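You operate a simulated robot arm through the tools that you are given. There is no shell and no other tool.

You are at the controls of a simulated robot arm. One attempt, no reset.

## Task
Shut the empty mould and tighten bolts one and three.
Fine: first move the red wedge from its ledge to the yellow tray; bolt two stays slack.

Only the result counts: the job must be done as asked and must still hold three seconds after the hand-in. Knocking over, shifting, dropping, spilling or breaking anything else fails it.

## Robot
A 7-joint arm with a three-finger gripper, fixed in place. Base frame: the origin is on the floor under the middle of its stand, x ahead of it, y to its left, z up; the work surface is at about z = 850. Lengths are in mm, angles in rad, forces in N, time in s.
It reaches about 1342 mm from its shoulder. Its first joint turns from -2.897 to 2.897 rad. Payload 2.69 kg.
Tool frame: the origin (TCP) lies between the finger pads and is the grasp point; the fingertips stand 30 mm ahead of it; z points along the fingers, y is the line along which they close. The gripper opens to 128 mm; its body begins 117 mm behind the TCP.
Orientation is that of the tool frame in the base frame, as a unit quaternion [x, y, z, w]. With the fingers straight down and closing along the base's y, the tool's x points along the base's -x, its y along +y and its z along -z.

## Interface
- The arm moves only by the tool servo_tool. Its arguments are lists of equal length, an entry for each row: "translation": the shift along the tool's x, y, z in cm, a list of three; "dr": the turn, a rotation vector about the tool's x, y, z in rad, a list of three; "gripper": the opening, from 0 (shut) to 1 (fully open). In form: {"translation": [[x, y, z], ...], "dr": [[ax, ay, az], ...], "gripper": [gripper, ...]}. A call has 1 to 20 rows; each row is the pose to reach, as a shift and turn from the pose commanded when the call began, along the tool's axes at that moment. Each row takes 0.2 s and may step no farther than 50 mm and 0.15 rad from the row before; otherwise, or with a gripper value out of range, the whole call is refused. A pose out of reach is approached as far as the arm can. The call stops where the force on the tool passes 60 N (or 10 N more than at its start, if that is more) or the arm is blocked; 0.2 s more then pass. Each finger travels about 127 mm/s and halts on what it meets, pressing with about 41 N; the grip force reading is that of the motor and also rises with nothing between the fingers. The clock runs only during rows and for 0.2 s after the last one: add rows that repeat a pose to give the fingers time. It gives the time, the measured TCP pose, the force on the tool (base axes), the opening and the grip force at its end, in the units of the frame above (readings bear some noise), with the torque about the TCP (base axes, N m) and any sound that the robot's microphone picked up, and new pictures: "views" is both (left out), scene, wrist or none.
- Cameras (640 x 400 px; columns grow to the right, rows downward): "scene" is fixed at [397.6, -651.9, 1485.5]; the picture's right is [0.96, -0.30, 0.00], its down [-0.16, -0.51, -0.85] and it looks along [0.25, 0.81, -0.53] (base axes); focal length 248 px, centre (320, 200). "wrist" rides on the gripper at [58, 54, -131] in the tool frame; the picture's right is [-0.68, 0.74, 0.00], its down [-0.62, -0.57, -0.55] and it looks along [-0.40, -0.37, 0.84] (tool axes); focal length 234 px, centre (320, 200). There is no depth. A picture from a camera that has moved, and an enlarged one, comes with that camera's place and axes in the base frame and with its lens.
- raise_lower(by): moves the trunk up (or, below 0, down) by that many mm; the arm rides with it, the base frame stays. It gives what a move gives, with no picture.
- close_up(camera, box): a new picture of the part [left, top, right, bottom] of that camera's present view, enlarged. No time passes.
- hand_in(): hands the job in; it is judged then, once.

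Nothing tells you positions but the pictures and the camera data. Unless the task says otherwise, let go and move clear before handing in.

The tools are called after "Emit:" as a command line: name --argument value ..., lists and objects as JSON in quotes. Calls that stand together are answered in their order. servo_tool: Moves the arm, as the interface text tells. Its arguments: {"type":"object","properties":{"translation":{"type":"array"},"dr":{"type":"array"},"gripper":{"type":"array"},"views":{"type":"string","enum":["both","scene","wrist","none"]}},"required":["translation","dr","gripper"]} The other tools are called the same way: raise_lower (by) moves the trunk up or down; close_up (camera, box) takes an enlarged picture of a part of a camera's view; hand_in () hands the job in.

At the start:

```text
time: 0.0
tcp_pos: [734.8, 50.4, 1379.6]
ee_rot: [0.0, 1.0, 0.0, 0.0]
ft_force: [-0.9, 0.1, 0.4]
ft_torque: [0.0, -0.02, 0.04]
finger_gap: 128.0
finger_force: 0.0
trunk travel left (down, up): [-150.0, 200.0]
```

scene: 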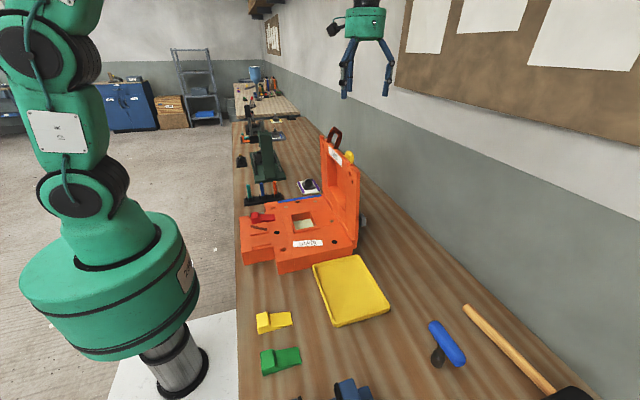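
wrist: 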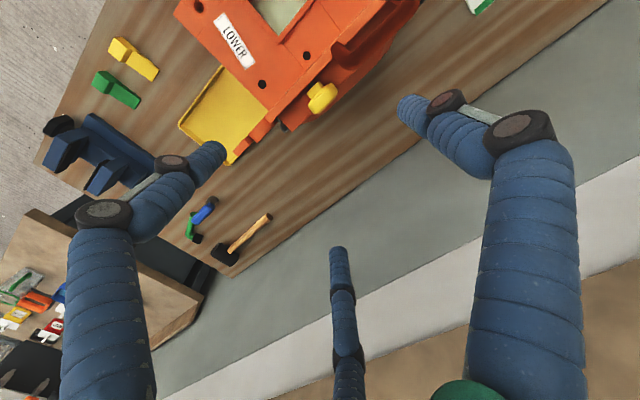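

I see an orange hinged mould standing open on the bench, a red wedge on its left ledge, a yellow tray in front, and other items around. I'll take enlarged pictures first to locate everything.

Emit:
close_up --camera "scene" --box '[220, 120, 400, 280]'

Emit:
close_up --camera "scene" --box '[230, 200, 310, 270]'

Emit:
close_up --camera "scene" --box '[310, 120, 380, 200]'

Emit:
close_up --camera "wrist" --box '[160, 0, 440, 175]'

```text
2.50 times, centred on (310, 200) of scene
camera zoom: at [397.6, -651.9, 1485.5], right [0.96, -0.3, 0.0], down [-0.16, -0.51, -0.85], along [0.25, 0.81, -0.53], focal length 620 px, centre (345, 200)
```

zoom: 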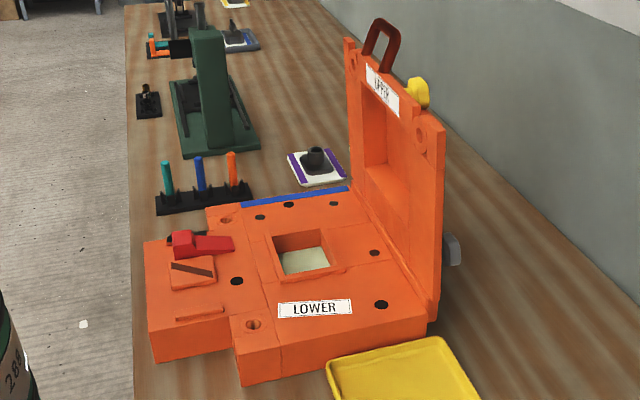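

```text
5.71 times, centred on (270, 235) of scene
camera zoom: at [397.6, -651.9, 1485.5], right [0.96, -0.3, 0.0], down [-0.16, -0.51, -0.85], along [0.25, 0.81, -0.53], focal length 1416 px, centre (606, 0)
```

zoom: 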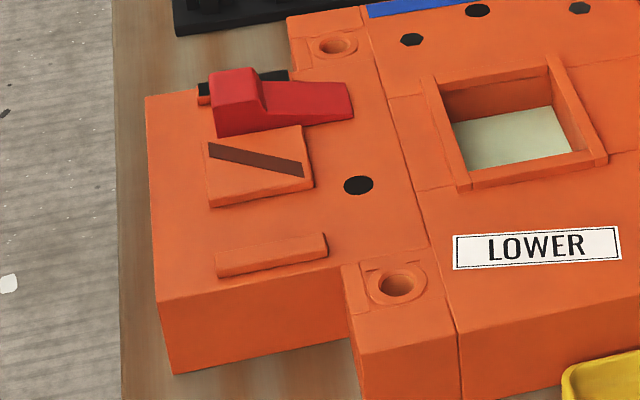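

```text
5.00 times, centred on (345, 160) of scene
camera zoom: at [397.6, -651.9, 1485.5], right [0.96, -0.3, 0.0], down [-0.16, -0.51, -0.85], along [0.25, 0.81, -0.53], focal length 1239 px, centre (195, 400)
```

zoom: 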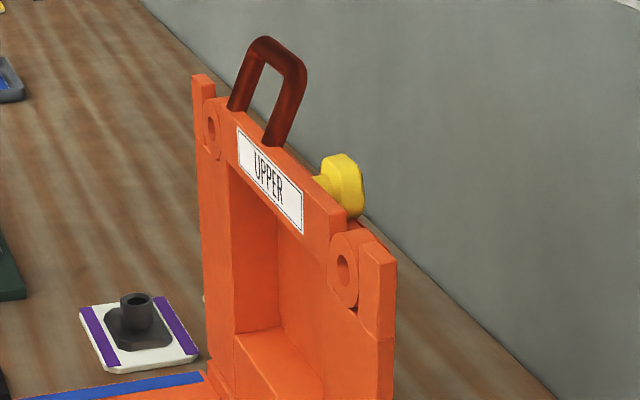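

```text
2.29 times, centred on (300, 88) of wrist
camera zoom: at [677.6, 103.7, 1509.6], right [0.68, 0.74, 0.0], down [0.62, -0.57, 0.55], along [0.4, -0.37, -0.84], focal length 535 px, centre (366, 457)
```

zoom: 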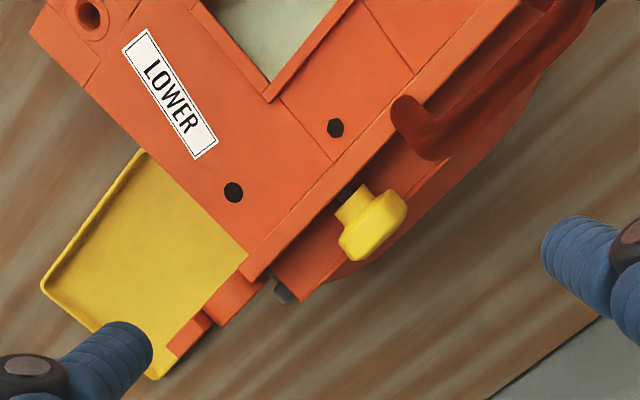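

The mould's lower half has its hinge on the far (+x) side, the lid is upright with a dark red handle and a yellow knob. I'll inspect more regions to identify the bolts and tools.

Emit:
close_up --camera "scene" --box '[225, 100, 345, 210]'

Emit:
close_up --camera "scene" --box '[235, 60, 305, 130]'

Emit:
close_up --camera "scene" --box '[240, 290, 480, 400]'

Emit:
close_up --camera "wrist" --box '[0, 20, 280, 260]'

Emit:
close_up --camera "wrist" --box '[0, 200, 200, 400]'

Emit:
close_up --camera "scene" --box '[230, 170, 310, 220]'

```text
3.64 times, centred on (285, 155) of scene
camera zoom: at [397.6, -651.9, 1485.5], right [0.96, -0.3, 0.0], down [-0.16, -0.51, -0.85], along [0.25, 0.81, -0.53], focal length 901 px, centre (447, 364)
```

zoom: 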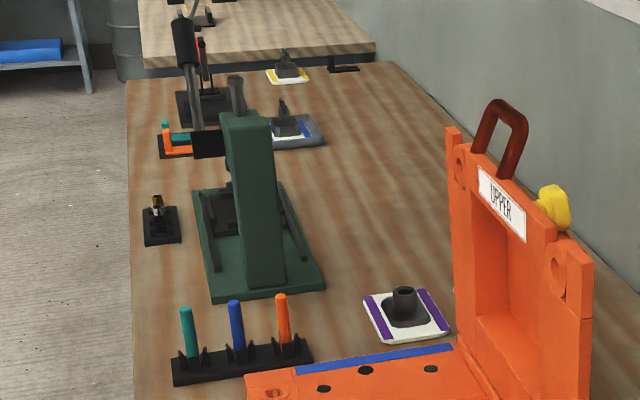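

```text
5.71 times, centred on (270, 95) of scene
camera zoom: at [397.6, -651.9, 1485.5], right [0.96, -0.3, 0.0], down [-0.16, -0.51, -0.85], along [0.25, 0.81, -0.53], focal length 1416 px, centre (606, 800)
```

zoom: 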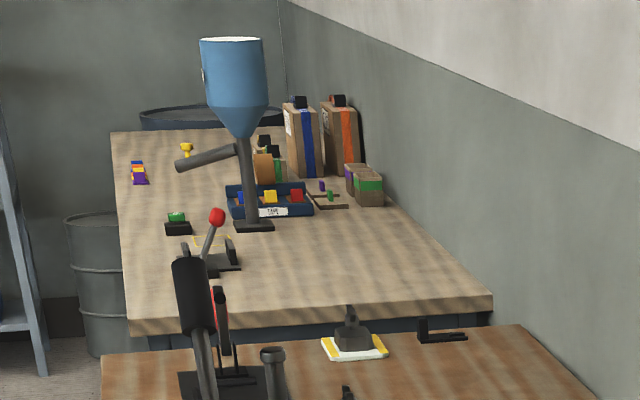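

```text
2.67 times, centred on (360, 345) of scene
camera zoom: at [397.6, -651.9, 1485.5], right [0.96, -0.3, 0.0], down [-0.16, -0.51, -0.85], along [0.25, 0.81, -0.53], focal length 661 px, centre (213, -187)
```

zoom: 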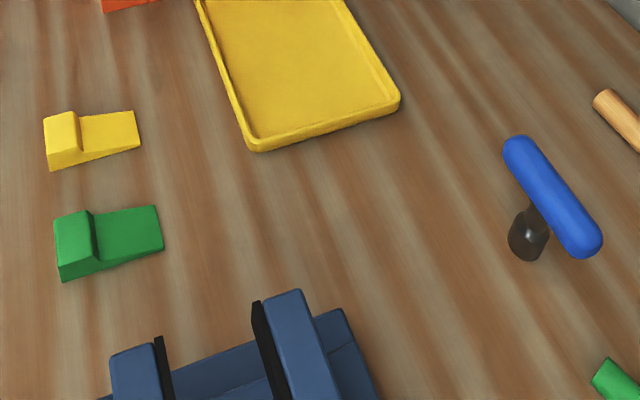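

```text
1.67 times, centred on (140, 140) of wrist
camera zoom: at [677.6, 103.7, 1509.6], right [0.68, 0.74, 0.0], down [0.62, -0.57, 0.55], along [0.4, -0.37, -0.84], focal length 390 px, centre (620, 300)
```

zoom: 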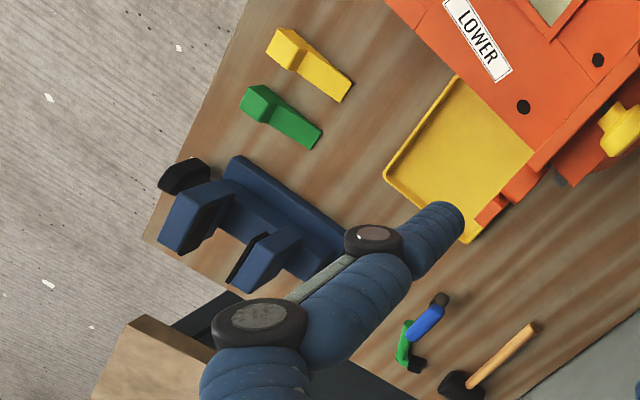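

```text
2.00 times, centred on (100, 300) of wrist
camera zoom: at [677.6, 103.7, 1509.6], right [0.68, 0.74, 0.0], down [0.62, -0.57, 0.55], along [0.4, -0.37, -0.84], focal length 468 px, centre (760, 0)
```

zoom: 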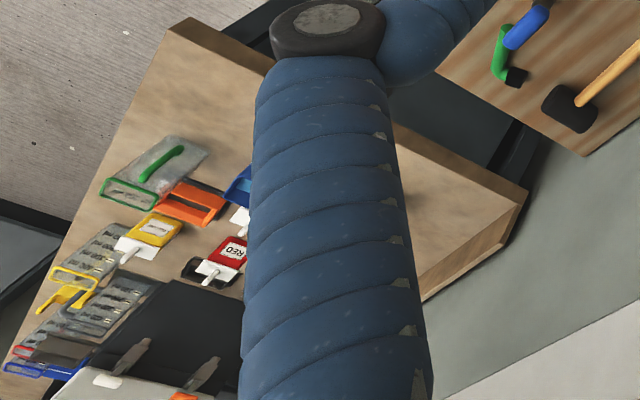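

```text
8.00 times, centred on (270, 195) of scene
camera zoom: at [397.6, -651.9, 1485.5], right [0.96, -0.3, 0.0], down [-0.16, -0.51, -0.85], along [0.25, 0.81, -0.53], focal length 1983 px, centre (720, 240)
```

zoom: 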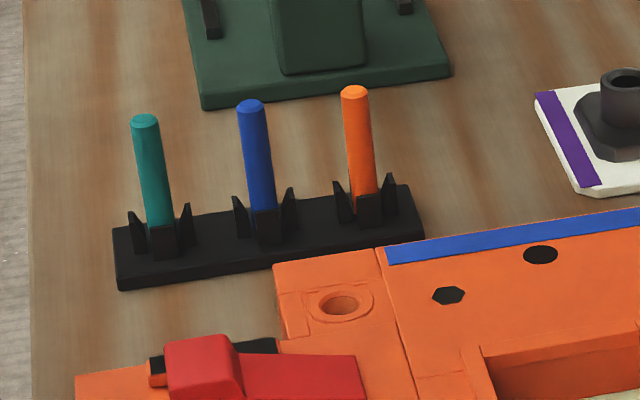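

The lid stands vertically near x≈700 with its top near z≈1180 (handle to ~1240). I'll go above and beyond it, turning the wrist so the camera looks back at the lid's outer face, where I expect the bolts.

Emit:
servo_tool --translation '[[-1.2, 0.5, 0], [-2.4, 1, 0], [-3.6, 1.5, 0], [-4.8, 2, 0], [-6, 2.5, 0], [-7.2, 3, 0], [-8.4, 3.5, 0], [-9.6, 4, 0], [-10.8, 4.5, 0], [-12, 5, 0], [-13, 5.5, 0], [-14, 6, 0], [-14.5, 6, 0], [-14.5, 6, 0]]' --dr '[[0, 0, 0.14], [0, 0, 0.28], [0, 0, 0.42], [0, 0, 0.56], [0, 0, 0.7], [0, 0, 0.84], [0, 0, 0.98], [0, 0, 1.12], [0, 0, 1.26], [0, 0, 1.4], [0, 0, 1.54], [0, 0, 1.68], [0, 0, 1.82], [0, 0, 1.95]]' --gripper '[1, 1, 1, 1, 1, 1, 1, 1, 1, 1, 1, 1, 1, 1]'

```text
time: 3.0
tcp_pos: [880.6, 109.9, 1378.7]
ee_rot: [0.829, 0.56, 0.0, 0.0]
ft_force: [-0.5, -0.6, 0.2]
ft_torque: [-0.02, 0.01, 0.0]
finger_gap: 128.1
finger_force: 0.0
trunk travel left (down, up): [-150.0, 200.0]
camera wrist: at [953.3, 144.2, 1510.3], right [0.43, -0.9, 0.0], down [-0.75, -0.36, 0.55], along [-0.49, -0.24, -0.84], focal length 234 px, centre (320, 200)
```

scene: 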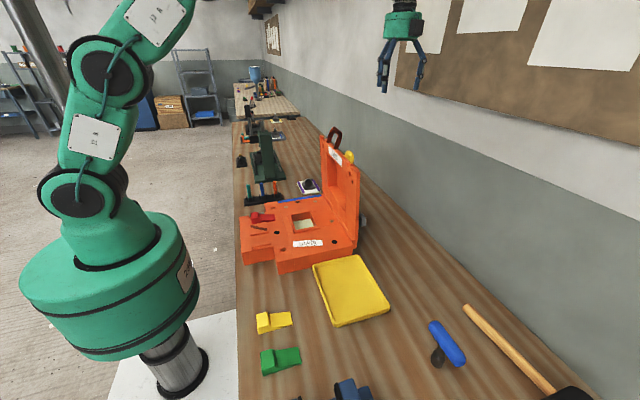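
wrist: 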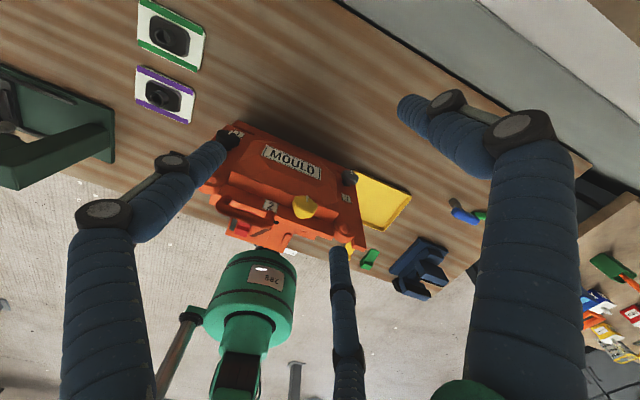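

Emit:
close_up --camera "wrist" --box '[190, 110, 400, 260]'

Emit:
close_up --camera "wrist" --box '[260, 170, 380, 260]'

Emit:
close_up --camera "wrist" --box '[130, 0, 220, 130]'

```text
2.67 times, centred on (295, 185) of wrist
camera zoom: at [953.3, 144.2, 1510.3], right [0.43, -0.9, 0.0], down [-0.75, -0.36, 0.55], along [-0.49, -0.24, -0.84], focal length 624 px, centre (387, 240)
```

zoom: 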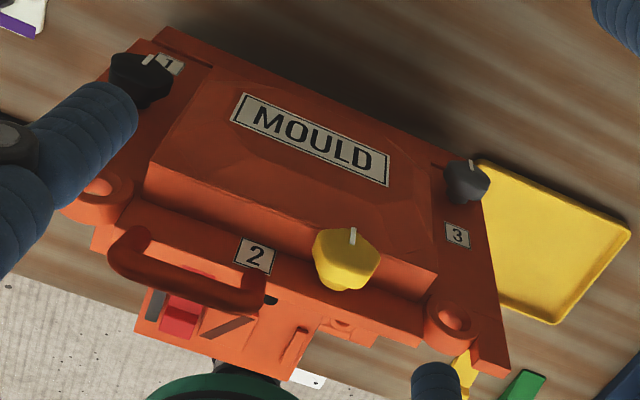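

```text
4.44 times, centred on (320, 215) of wrist
camera zoom: at [953.3, 144.2, 1510.3], right [0.43, -0.9, 0.0], down [-0.75, -0.36, 0.55], along [-0.49, -0.24, -0.84], focal length 1041 px, centre (320, 133)
```

zoom: 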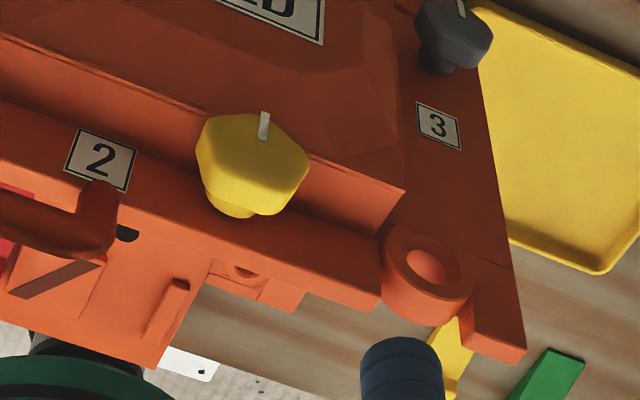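

```text
3.08 times, centred on (175, 65) of wrist
camera zoom: at [953.3, 144.2, 1510.3], right [0.43, -0.9, 0.0], down [-0.75, -0.36, 0.55], along [-0.49, -0.24, -0.84], focal length 720 px, centre (766, 615)
```

zoom: 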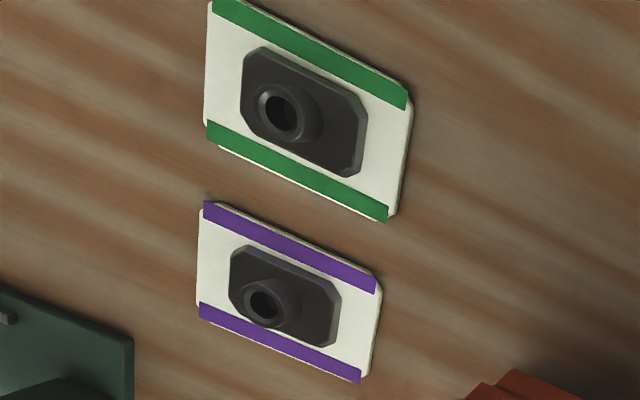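

The lid carries three knob bolts: 1 (black, far end), 2 (yellow, middle, near the handle) and 3 (dark grey, near end). Next I'll hover over the red wedge at roughly (410, 130, 920) for a closer look.

Emit:
servo_tool --translation '[[-0.91, -4.64, 0], [-1.82, -9.28, 0], [-2.74, -13.9, 0], [-3.65, -18.55, 0], [-4.56, -23.2, 0], [-5.47, -27.8, 0], [-6.39, -32.5, 0], [-7.3, -37.1, 0], [-7.3, -37.1, 4.8], [-7.3, -37.1, 9.6], [-7.3, -37.1, 14.4], [-7.3, -37.1, 19.2], [-7.3, -37.1, 24], [-7.3, -37.1, 28]]' --dr '[[0, 0, 0], [0, 0, 0], [0, 0, 0], [0, 0, 0], [0, 0, 0], [0, 0, 0], [0, 0, 0], [0, 0, 0], [0, 0, 0], [0, 0, 0], [0, 0, 0], [0, 0, 0], [0, 0, 0], [0, 0, 0]]' --gripper '[1, 1, 1, 1, 1, 1, 1, 1, 1, 1, 1, 1, 1, 1]'

```text
time: 6.0
tcp_pos: [508.6, 178.5, 1098.7]
ee_rot: [0.828, 0.561, 0.001, 0.001]
ft_force: [1.1, -0.1, -0.2]
ft_torque: [0.02, 0.0, -0.01]
finger_gap: 127.9
finger_force: 0.1
trunk travel left (down, up): [-150.0, 200.0]
camera wrist: at [580.7, 212.8, 1229.5], right [0.43, -0.9, 0.0], down [-0.75, -0.36, 0.55], along [-0.49, -0.24, -0.84], focal length 234 px, centre (320, 200)
```

scene: 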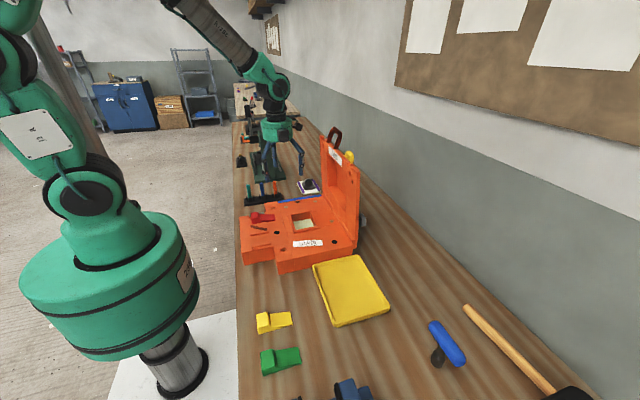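
wrist: 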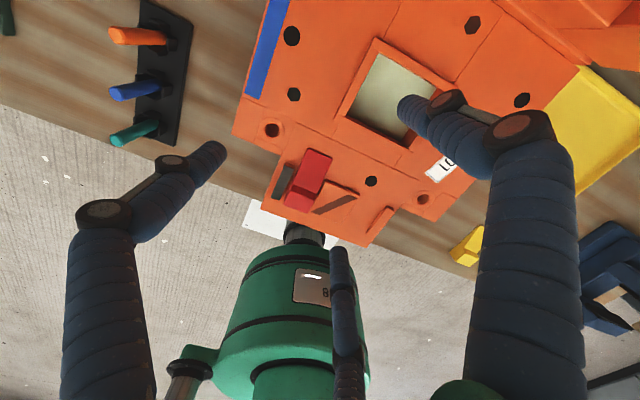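

Emit:
close_up --camera "wrist" --box '[250, 120, 410, 240]'

Emit:
close_up --camera "wrist" --box '[230, 0, 560, 210]'

Emit:
close_up --camera "scene" --box '[250, 100, 330, 200]'

```text
3.33 times, centred on (330, 180) of wrist
camera zoom: at [580.7, 212.8, 1229.5], right [0.43, -0.9, 0.0], down [-0.75, -0.36, 0.55], along [-0.49, -0.24, -0.84], focal length 781 px, centre (287, 267)
```

zoom: 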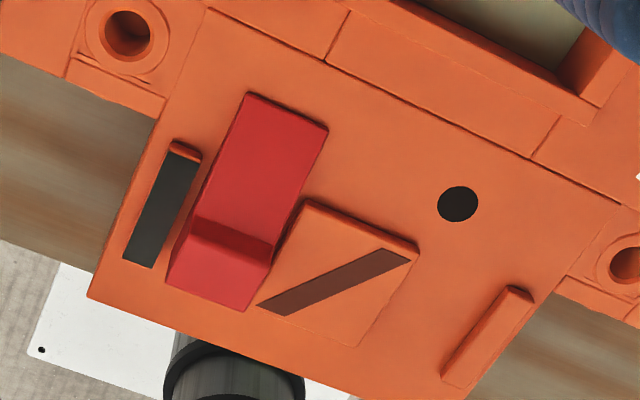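

```text
1.90 times, centred on (395, 105) of wrist
camera zoom: at [580.7, 212.8, 1229.5], right [0.43, -0.9, 0.0], down [-0.75, -0.36, 0.55], along [-0.49, -0.24, -0.84], focal length 446 px, centre (177, 381)
```

zoom: 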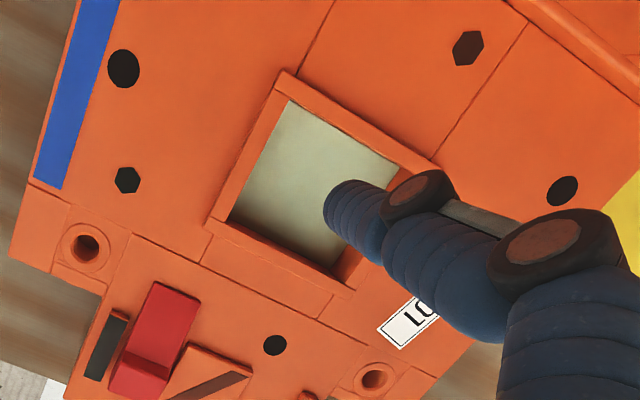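

```text
4.00 times, centred on (290, 150) of scene
camera zoom: at [397.6, -651.9, 1485.5], right [0.96, -0.3, 0.0], down [-0.16, -0.51, -0.85], along [0.25, 0.81, -0.53], focal length 991 px, centre (440, 400)
```

zoom: 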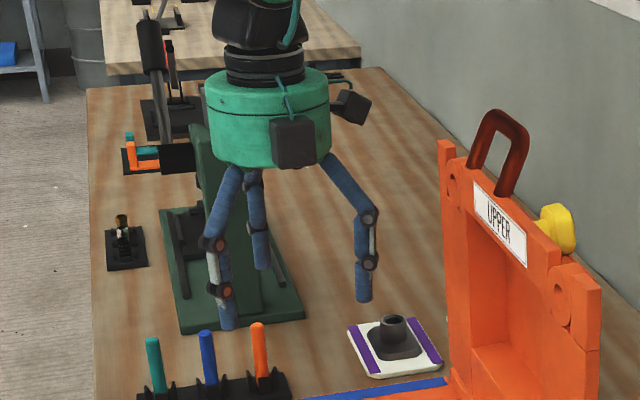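

The red wedge lies on the ledge at about (430, 157), tail toward +x, between a ridge and a central pad. I'll zoom in from both cameras to pin down its shape and the tray.

Emit:
close_up --camera "scene" --box '[240, 205, 284, 232]'

Emit:
close_up --camera "wrist" --box '[270, 135, 350, 220]'

Emit:
close_up --camera "scene" --box '[300, 240, 400, 335]'

Emit:
close_up --camera "scene" --box '[315, 180, 375, 260]'

```text
14.55 times, centred on (262, 218) of scene
camera zoom: at [397.6, -651.9, 1485.5], right [0.96, -0.3, 0.0], down [-0.16, -0.51, -0.85], along [0.25, 0.81, -0.53], focal length 3605 px, centre (1164, -69)
```

zoom: 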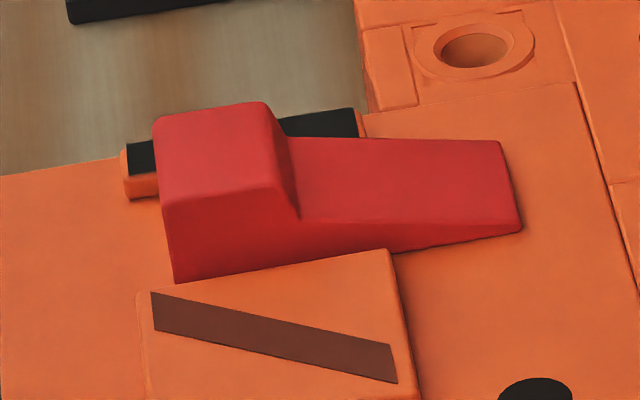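

```text
4.71 times, centred on (310, 178) of wrist
camera zoom: at [580.7, 212.8, 1229.5], right [0.43, -0.9, 0.0], down [-0.75, -0.36, 0.55], along [-0.49, -0.24, -0.84], focal length 1102 px, centre (367, 306)
```

zoom: 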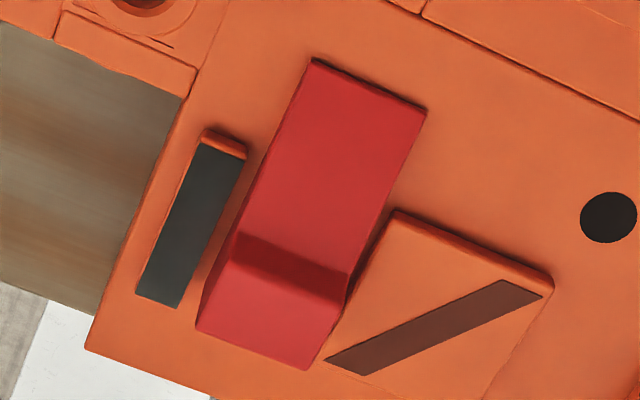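

```text
4.21 times, centred on (350, 288) of scene
camera zoom: at [397.6, -651.9, 1485.5], right [0.96, -0.3, 0.0], down [-0.16, -0.51, -0.85], along [0.25, 0.81, -0.53], focal length 1044 px, centre (194, -168)
```

zoom: 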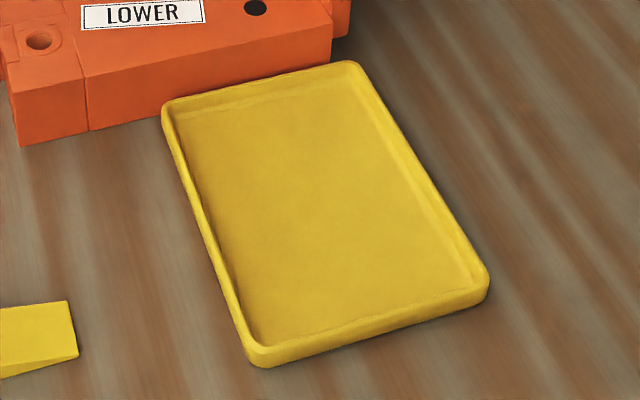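

```text
5.00 times, centred on (345, 220) of scene
camera zoom: at [397.6, -651.9, 1485.5], right [0.96, -0.3, 0.0], down [-0.16, -0.51, -0.85], along [0.25, 0.81, -0.53], focal length 1239 px, centre (195, 100)
```

zoom: 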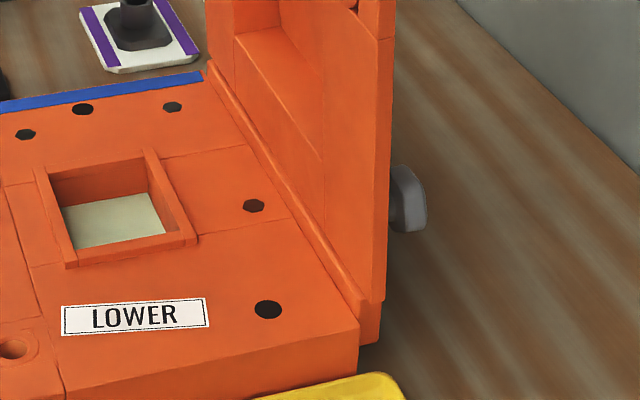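

Wedge: about 94×39 mm, x 371–465, y 137–176, head top near z≈934 on a ledge at ≈907. I'll test how the three fingers close in free air here.

Emit:
servo_tool --translation '[[0, 0, 0], [0, 0, 0], [0, 0, 0], [0, 0, 0]]' --dr '[[0, 0, 0], [0, 0, 0], [0, 0, 0], [0, 0, 0]]' --gripper '[0.3, 0.3, 0.3, 0.3]'

Emit:
close_up --camera "scene" --box '[250, 100, 330, 200]'

```text
time: 7.0
tcp_pos: [507.6, 178.0, 1098.4]
ee_rot: [0.828, 0.561, 0.0, 0.0]
ft_force: [0.3, 0.2, 0.7]
ft_torque: [0.0, 0.04, 0.02]
finger_gap: 38.5
finger_force: 0.0
trunk travel left (down, up): [-150.0, 200.0]
camera wrist: at [580.5, 212.8, 1229.4], right [0.43, -0.9, 0.0], down [-0.75, -0.36, 0.55], along [-0.49, -0.24, -0.84], focal length 234 px, centre (320, 200)
```

scene: 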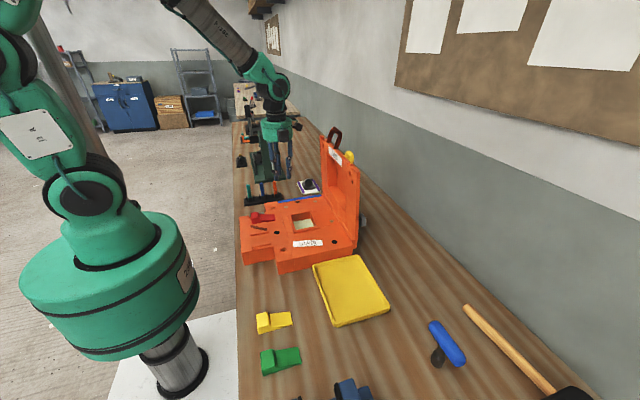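
wrist: 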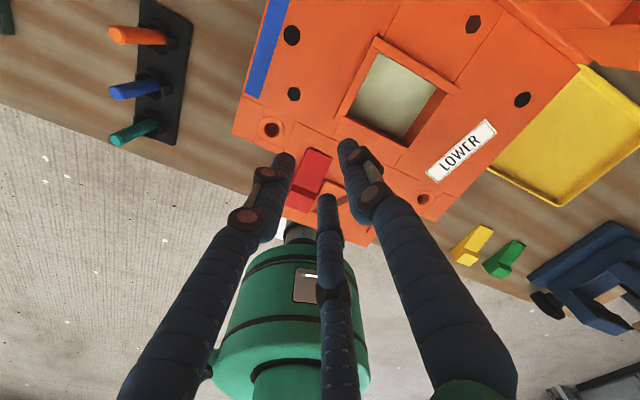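

```text
4.00 times, centred on (290, 150) of scene
camera zoom: at [397.6, -651.9, 1485.5], right [0.96, -0.3, 0.0], down [-0.16, -0.51, -0.85], along [0.25, 0.81, -0.53], focal length 991 px, centre (440, 400)
```

zoom: 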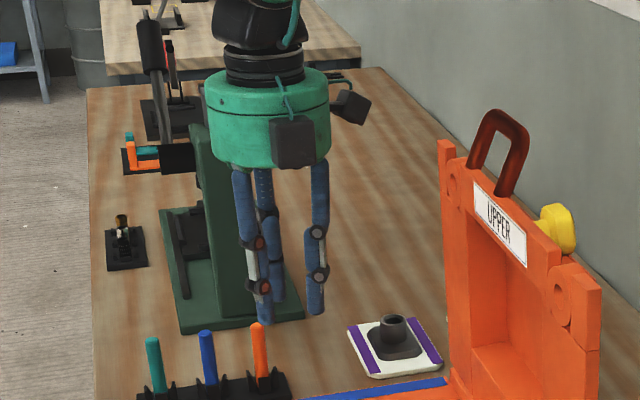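

The fingers close concentrically at 120°, so the wedge head fits with one finger on its -x end and two on its sides. I'll move above the head at about (389, 157), turned so a finger points along -x.

Emit:
servo_tool --translation '[[-0.64, -1.02, 0], [-1.27, -2.05, 0], [-1.9, -3.07, 0.5], [-2.54, -4.1, 1.5], [-3.17, -5.12, 2.5], [-3.81, -6.14, 3.5], [-4.44, -7.17, 4.5], [-5.08, -8.19, 5.5], [-5.7, -9.2, 6.5], [-6.35, -10.24, 7.5], [-6.35, -10.24, 7.8]]' --dr '[[0, 0, -0.143], [0, 0, -0.286], [0, 0, -0.429], [0, 0, -0.572], [0, 0, -0.715], [0, 0, -0.858], [0, 0, -1.0], [0, 0, -1.144], [0, 0, -1.287], [0, 0, -1.43], [0, 0, -1.43]]' --gripper '[0.5, 0.7, 0.7, 0.7, 0.7, 0.7, 0.7, 0.7, 0.7, 0.7, 0.7]'

```text
time: 9.4
tcp_pos: [389.3, 157.9, 1020.4]
ee_rot: [0.256, 0.967, 0.0, 0.0]
ft_force: [0.1, -0.1, -0.4]
ft_torque: [-0.02, 0.0, 0.0]
finger_gap: 89.7
finger_force: 0.1
trunk travel left (down, up): [-150.0, 200.0]
camera wrist: at [365.6, 233.4, 1151.7], right [0.95, 0.3, 0.0], down [0.25, -0.8, 0.55], along [0.17, -0.52, -0.84], focal length 234 px, centre (320, 200)
```

scene: 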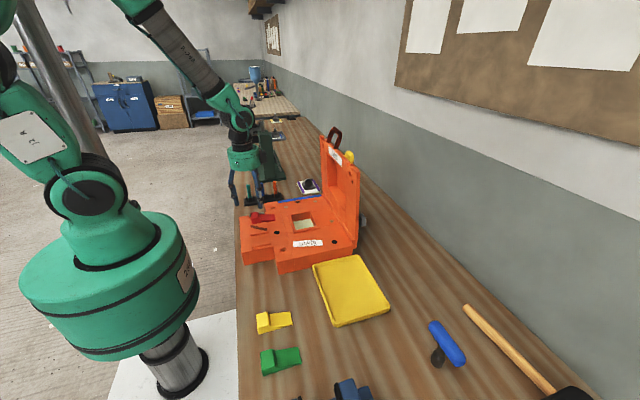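
wrist: 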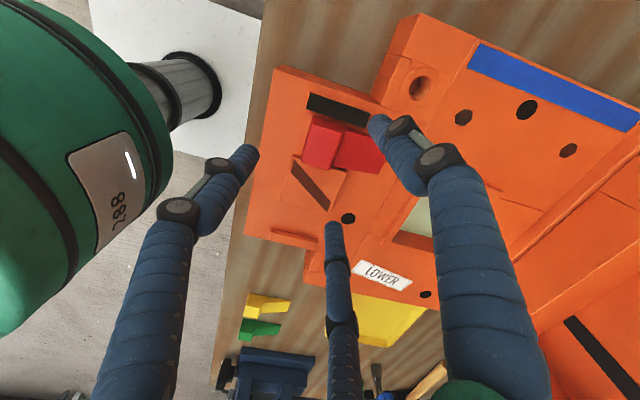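

Emit:
close_up --camera "wrist" --box '[260, 60, 420, 260]'

Emit:
close_up --camera "wrist" --box '[280, 80, 390, 215]'

```text
2.00 times, centred on (340, 160) of wrist
camera zoom: at [365.6, 233.4, 1151.7], right [0.95, 0.3, 0.0], down [0.25, -0.8, 0.55], along [0.17, -0.52, -0.84], focal length 468 px, centre (280, 280)
```

zoom: 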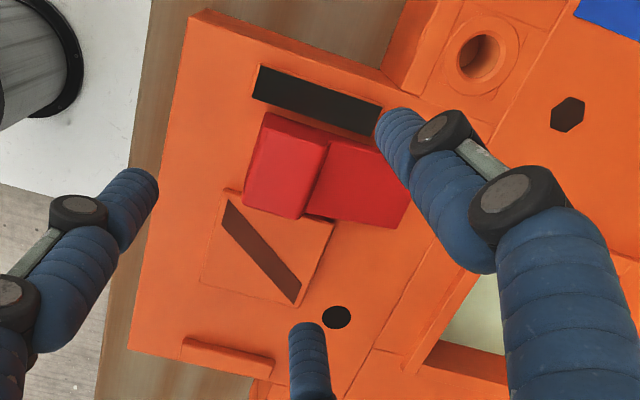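

```text
2.96 times, centred on (335, 148) of wrist
camera zoom: at [365.6, 233.4, 1151.7], right [0.95, 0.3, 0.0], down [0.25, -0.8, 0.55], along [0.17, -0.52, -0.84], focal length 694 px, centre (276, 356)
```

zoom: 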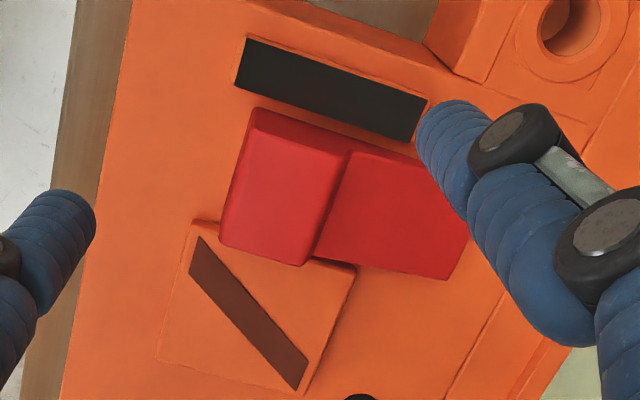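

The wedge head spans about x 376–406, y 137–177. I'll centre on (393.5, 157.5) and descend until the fingertips are at z≈920, just above the ridge and pad.

Emit:
servo_tool --translation '[[-0.2, 0.1, 2.0], [-0.385, 0.173, 4.0], [-0.385, 0.173, 5.5], [-0.385, 0.173, 6.5], [-0.385, 0.173, 7.0]]' --dr '[[0, 0, 0], [0, 0, 0], [0, 0, 0], [0, 0, 0], [0, 0, 0]]' --gripper '[0.7, 0.7, 0.7, 0.7, 0.7]'

Emit:
close_up --camera "wrist" --box '[220, 60, 420, 260]'

Emit:
close_up --camera "scene" --box '[230, 170, 310, 240]'

```text
time: 10.6
tcp_pos: [394.7, 157.4, 952.2]
ee_rot: [0.258, 0.966, 0.001, 0.0]
ft_force: [0.8, -0.5, 0.7]
ft_torque: [0.0, 0.01, 0.01]
finger_gap: 89.6
finger_force: 0.1
trunk travel left (down, up): [-150.0, 200.0]
camera wrist: at [371.7, 233.1, 1081.6], right [0.95, 0.3, 0.0], down [0.25, -0.8, 0.55], along [0.17, -0.52, -0.84], focal length 234 px, centre (320, 200)
```

scene: 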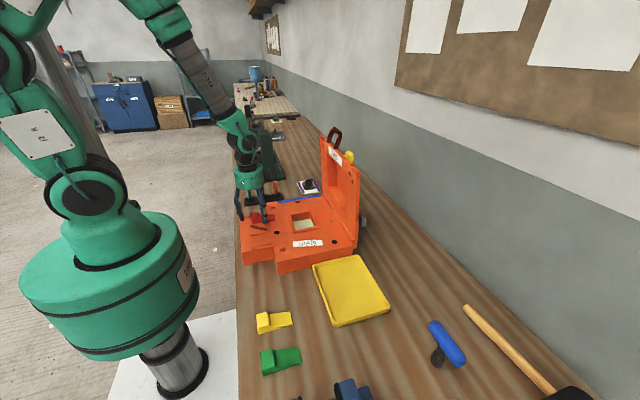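
wrist: 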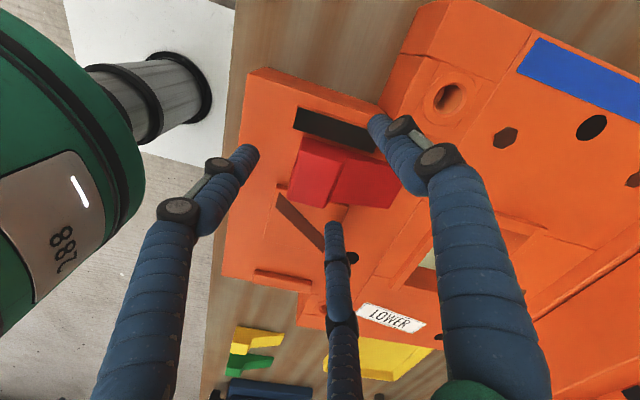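

```text
2.00 times, centred on (320, 160) of wrist
camera zoom: at [371.7, 233.1, 1081.6], right [0.95, 0.3, 0.0], down [0.25, -0.8, 0.55], along [0.17, -0.52, -0.84], focal length 468 px, centre (320, 280)
```

zoom: 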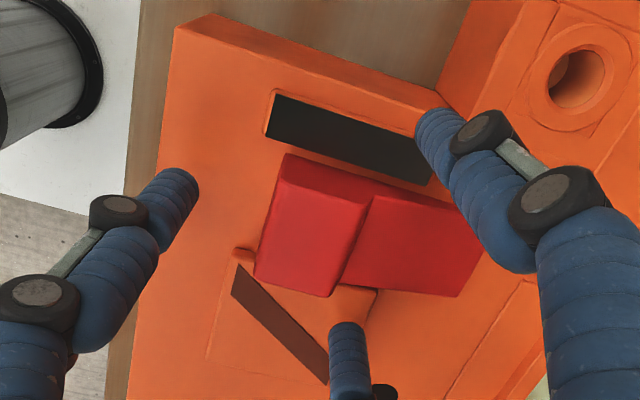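

```text
5.71 times, centred on (270, 205) of scene
camera zoom: at [397.6, -651.9, 1485.5], right [0.96, -0.3, 0.0], down [-0.16, -0.51, -0.85], along [0.25, 0.81, -0.53], focal length 1416 px, centre (606, 171)
```

zoom: 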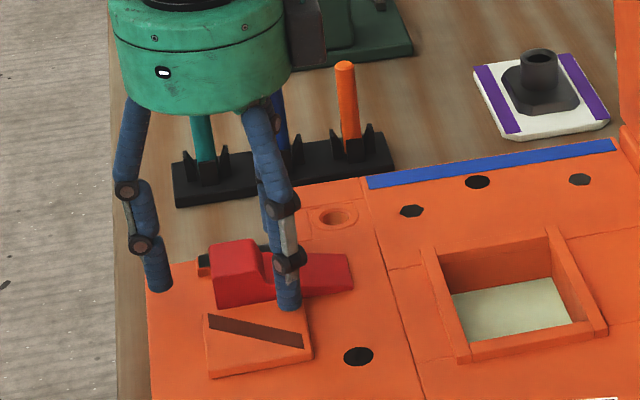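

The head is centred within the fingers (about 2 mm). I'll close the fingers on it.

Emit:
servo_tool --translation '[[0, 0, 0.1], [0, 0, 0.1], [0, 0, 0.1], [0, 0, 0.1], [0, 0, 0.1]]' --dr '[[0, 0, 0], [0, 0, 0], [0, 0, 0], [0, 0, 0], [0, 0, 0]]' --gripper '[0.6, 0.45, 0.3, 0.1, 0.0]'

Emit:
close_up --camera "wrist" --box '[220, 60, 420, 260]'

Emit:
close_up --camera "scene" --box '[230, 170, 310, 240]'

```text
time: 11.8
tcp_pos: [394.4, 157.7, 951.7]
ee_rot: [0.257, 0.967, 0.0, 0.0]
ft_force: [0.7, 0.5, 1.5]
ft_torque: [0.08, -0.05, 0.02]
finger_gap: 46.5
finger_force: 40.9
trunk travel left (down, up): [-150.0, 200.0]
camera wrist: at [370.8, 232.8, 1081.3], right [0.95, 0.3, 0.0], down [0.25, -0.8, 0.55], along [0.17, -0.52, -0.84], focal length 234 px, centre (320, 200)
```

scene: 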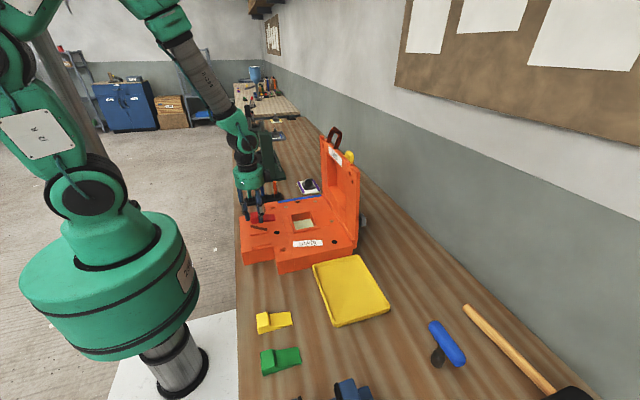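
wrist: 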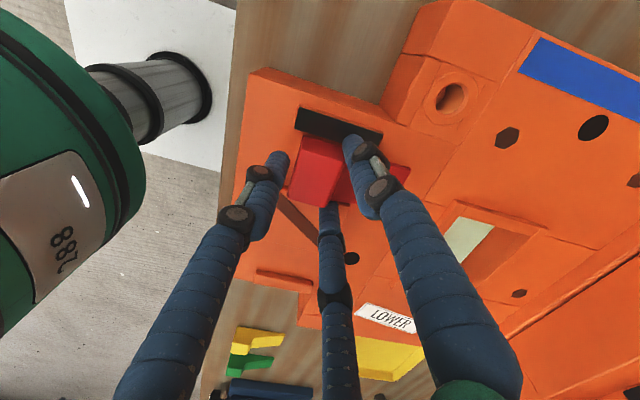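

```text
2.00 times, centred on (320, 160) of wrist
camera zoom: at [370.8, 232.8, 1081.3], right [0.95, 0.3, 0.0], down [0.25, -0.8, 0.55], along [0.17, -0.52, -0.84], focal length 468 px, centre (320, 280)
```

zoom: 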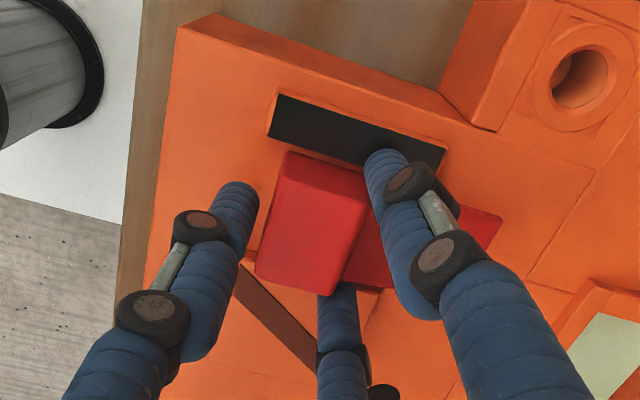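

```text
5.71 times, centred on (270, 205) of scene
camera zoom: at [397.6, -651.9, 1485.5], right [0.96, -0.3, 0.0], down [-0.16, -0.51, -0.85], along [0.25, 0.81, -0.53], focal length 1416 px, centre (606, 171)
```

zoom: 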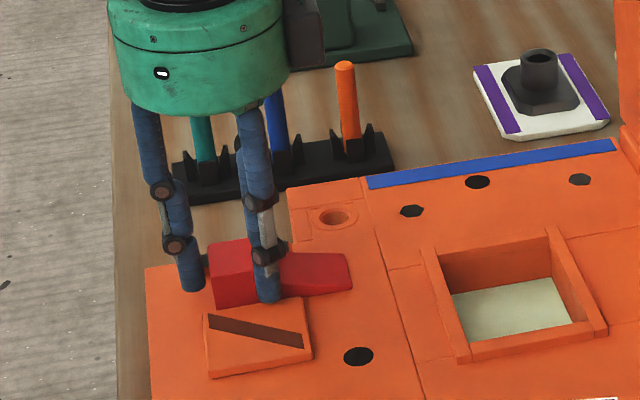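

The two side fingers grip the head with 41 N. I'll lift a little and check that it holds.

Emit:
servo_tool --translation '[[0, 0, -0.4], [0, 0, -1.0], [0, 0, -2.0], [0, 0, -3.0]]' --dr '[[0, 0, 0], [0, 0, 0], [0, 0, 0], [0, 0, 0]]' --gripper '[0, 0, 0, 0]'

Emit:
close_up --camera "wrist" --box '[220, 60, 420, 260]'

Emit:
close_up --camera "scene" --box '[230, 170, 310, 240]'

```text
time: 12.8
tcp_pos: [394.0, 156.8, 980.7]
ee_rot: [0.257, 0.966, 0.0, 0.001]
ft_force: [1.0, 0.4, -0.1]
ft_torque: [0.01, 0.02, 0.01]
finger_gap: 46.6
finger_force: 41.2
trunk travel left (down, up): [-150.0, 200.0]
camera wrist: at [369.9, 232.6, 1111.1], right [0.95, 0.3, 0.0], down [0.25, -0.8, 0.55], along [0.17, -0.52, -0.84], focal length 234 px, centre (320, 200)
```

scene: 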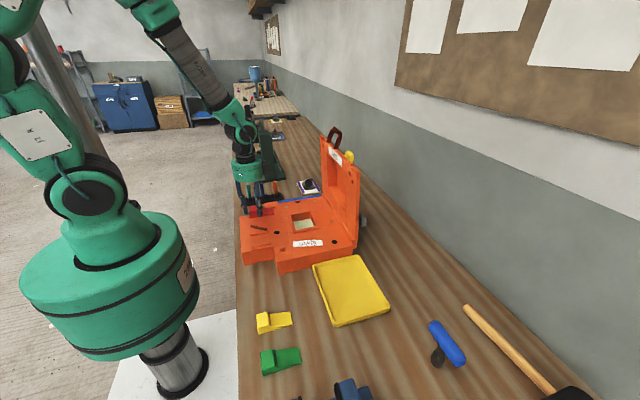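
wrist: 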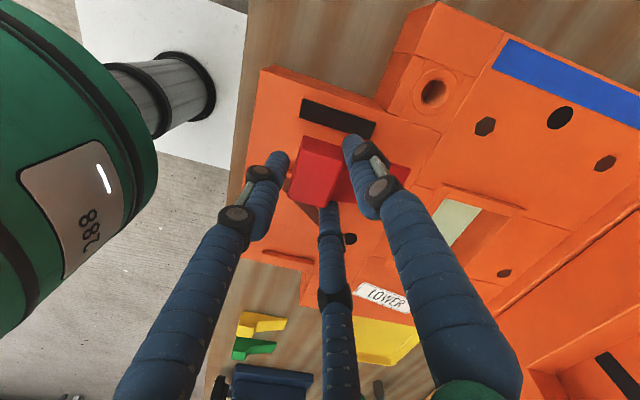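

```text
2.00 times, centred on (320, 160) of wrist
camera zoom: at [369.9, 232.6, 1111.1], right [0.95, 0.3, 0.0], down [0.25, -0.8, 0.55], along [0.17, -0.52, -0.84], focal length 468 px, centre (320, 280)
```

zoom: 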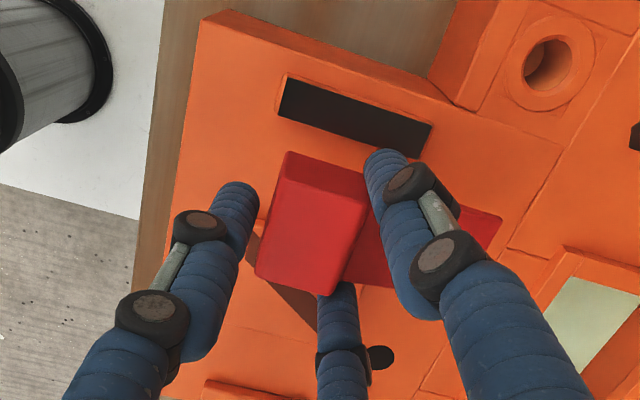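

```text
5.71 times, centred on (270, 205) of scene
camera zoom: at [397.6, -651.9, 1485.5], right [0.96, -0.3, 0.0], down [-0.16, -0.51, -0.85], along [0.25, 0.81, -0.53], focal length 1416 px, centre (606, 171)
```

zoom: 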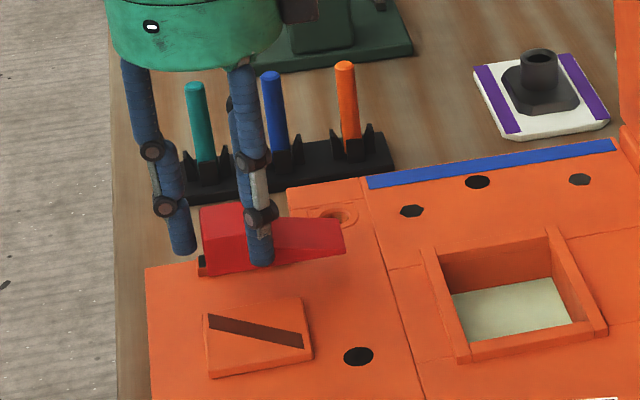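

The wedge is held firmly. I'll carry it over the lower half to the tray, whose centre I put at about (630, -195), and lower to just above it.

Emit:
servo_tool --translation '[[0, 0, -4], [0, 0, -8], [-3.56, -2.03, -8], [-7.12, -4.06, -8], [-10.68, -6.09, -8], [-14.24, -8.12, -8], [-17.8, -10.15, -8], [-21.36, -12.18, -8], [-24.92, -14.2, -8], [-28.48, -16.24, -8], [-32.04, -18.27, -8], [-35.6, -20.3, -8], [-35.6, -20.3, -8], [-35.6, -20.3, -4], [-35.6, -20.3, 0], [-35.6, -20.3, 4]]' --dr '[[0, 0, 0], [0, 0, 0], [0, 0, 0], [0, 0, 0], [0, 0, 0], [0, 0, 0], [0, 0, 0], [0, 0, 0], [0, 0, 0], [0, 0, 0], [0, 0, 0], [0, 0, 0], [0, 0, 0], [0, 0, 0], [0, 0, 0], [0, 0, 0]]' --gripper '[0, 0, 0, 0, 0, 0, 0, 0, 0, 0, 0, 0, 0, 0, 0, 0]'

Emit:
close_up --camera "scene" --box '[290, 220, 410, 340]'

```text
time: 16.2
tcp_pos: [605.2, -197.0, 937.4]
ee_rot: [0.258, 0.966, 0.0, 0.0]
ft_force: [-0.4, -1.0, -1.5]
ft_torque: [0.03, 0.02, -0.01]
finger_gap: 46.2
finger_force: 40.6
trunk travel left (down, up): [-150.0, 200.0]
camera wrist: at [583.5, -120.2, 1068.2], right [0.95, 0.3, 0.0], down [0.25, -0.8, 0.55], along [0.17, -0.52, -0.84], focal length 234 px, centre (320, 200)
```

scene: 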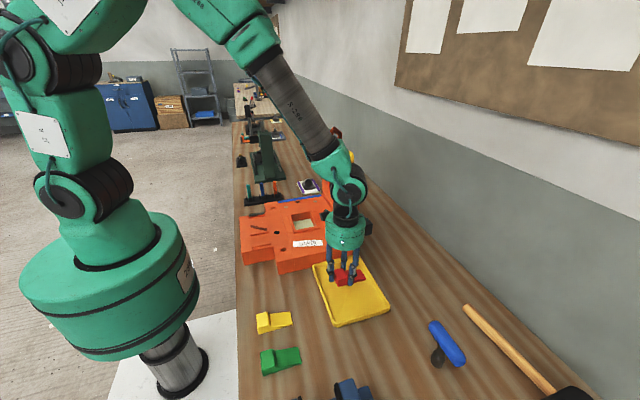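
wrist: 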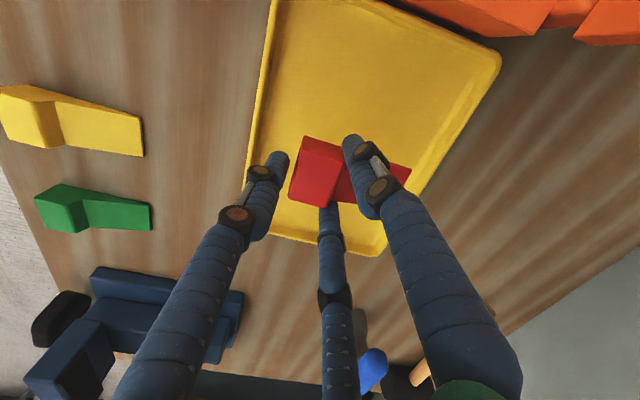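

```text
3.33 times, centred on (350, 280) of scene
camera zoom: at [397.6, -651.9, 1485.5], right [0.96, -0.3, 0.0], down [-0.16, -0.51, -0.85], along [0.25, 0.81, -0.53], focal length 826 px, centre (220, -67)
```

zoom: 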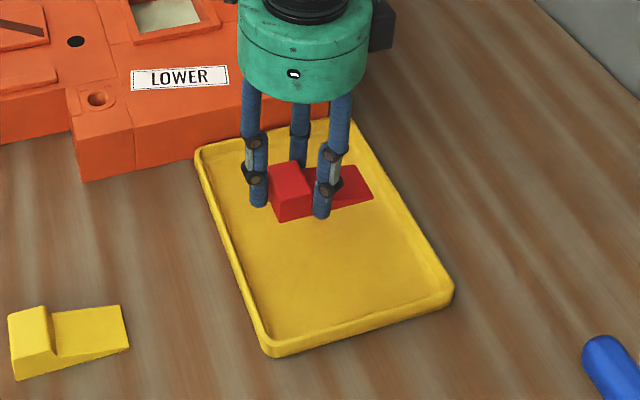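

The wedge is over the tray. I'll lower it slowly until it rests on the tray floor.

Emit:
servo_tool --translation '[[0, 0, 1.5], [0, 0, 2.5], [0, 0, 3.0], [0, 0, 3.3], [0, 0, 3.5]]' --dr '[[0, 0, 0], [0, 0, 0], [0, 0, 0], [0, 0, 0], [0, 0, 0]]' --gripper '[0, 0, 0, 0, 0]'

Emit:
close_up --camera "scene" --box '[310, 240, 390, 310]'

```text
time: 17.4
tcp_pos: [603.0, -194.8, 905.6]
ee_rot: [0.257, 0.966, 0.0, 0.0]
ft_force: [0.5, 0.5, -1.1]
ft_torque: [-0.01, 0.0, -0.01]
finger_gap: 46.7
finger_force: 41.1
trunk travel left (down, up): [-150.0, 200.0]
camera wrist: at [579.9, -119.0, 1035.5], right [0.95, 0.3, 0.0], down [0.25, -0.8, 0.55], along [0.17, -0.52, -0.84], focal length 234 px, centre (320, 200)
```

scene: 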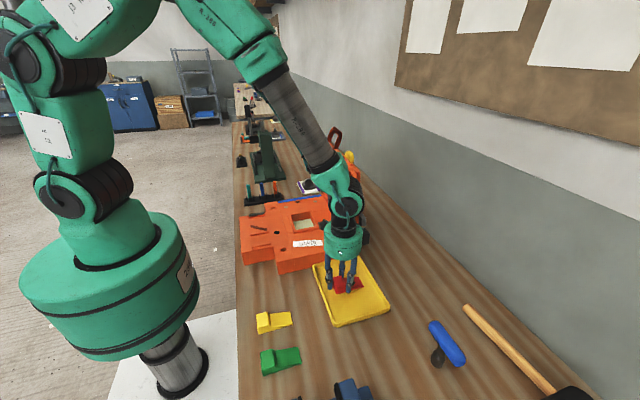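
wrist: 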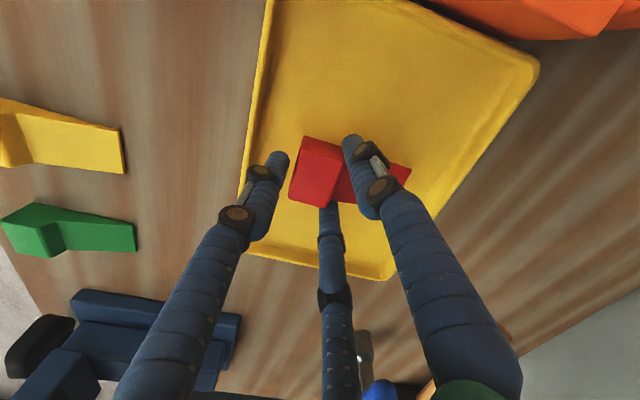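

```text
5.71 times, centred on (350, 275) of scene
camera zoom: at [397.6, -651.9, 1485.5], right [0.96, -0.3, 0.0], down [-0.16, -0.51, -0.85], along [0.25, 0.81, -0.53], focal length 1416 px, centre (149, -229)
```

zoom: 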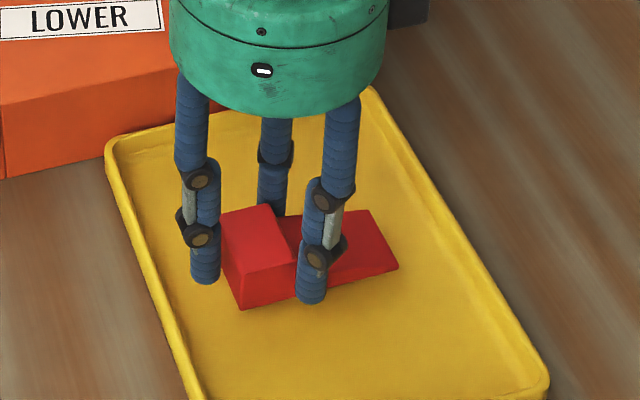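

Emit:
servo_tool --translation '[[0, 0, 0.15], [0, 0, 0.3], [0, 0, 0.4]]' --dr '[[0, 0, 0], [0, 0, 0], [0, 0, 0]]' --gripper '[0, 0, 0]' --views "none"

```text
time: 18.2
tcp_pos: [601.6, -194.7, 899.9]
ee_rot: [0.258, 0.966, 0.0, 0.0]
ft_force: [-0.1, 0.8, 0.6]
ft_torque: [-0.03, 0.01, -0.03]
finger_gap: 46.6
finger_force: 40.8
trunk travel left (down, up): [-150.0, 200.0]
```

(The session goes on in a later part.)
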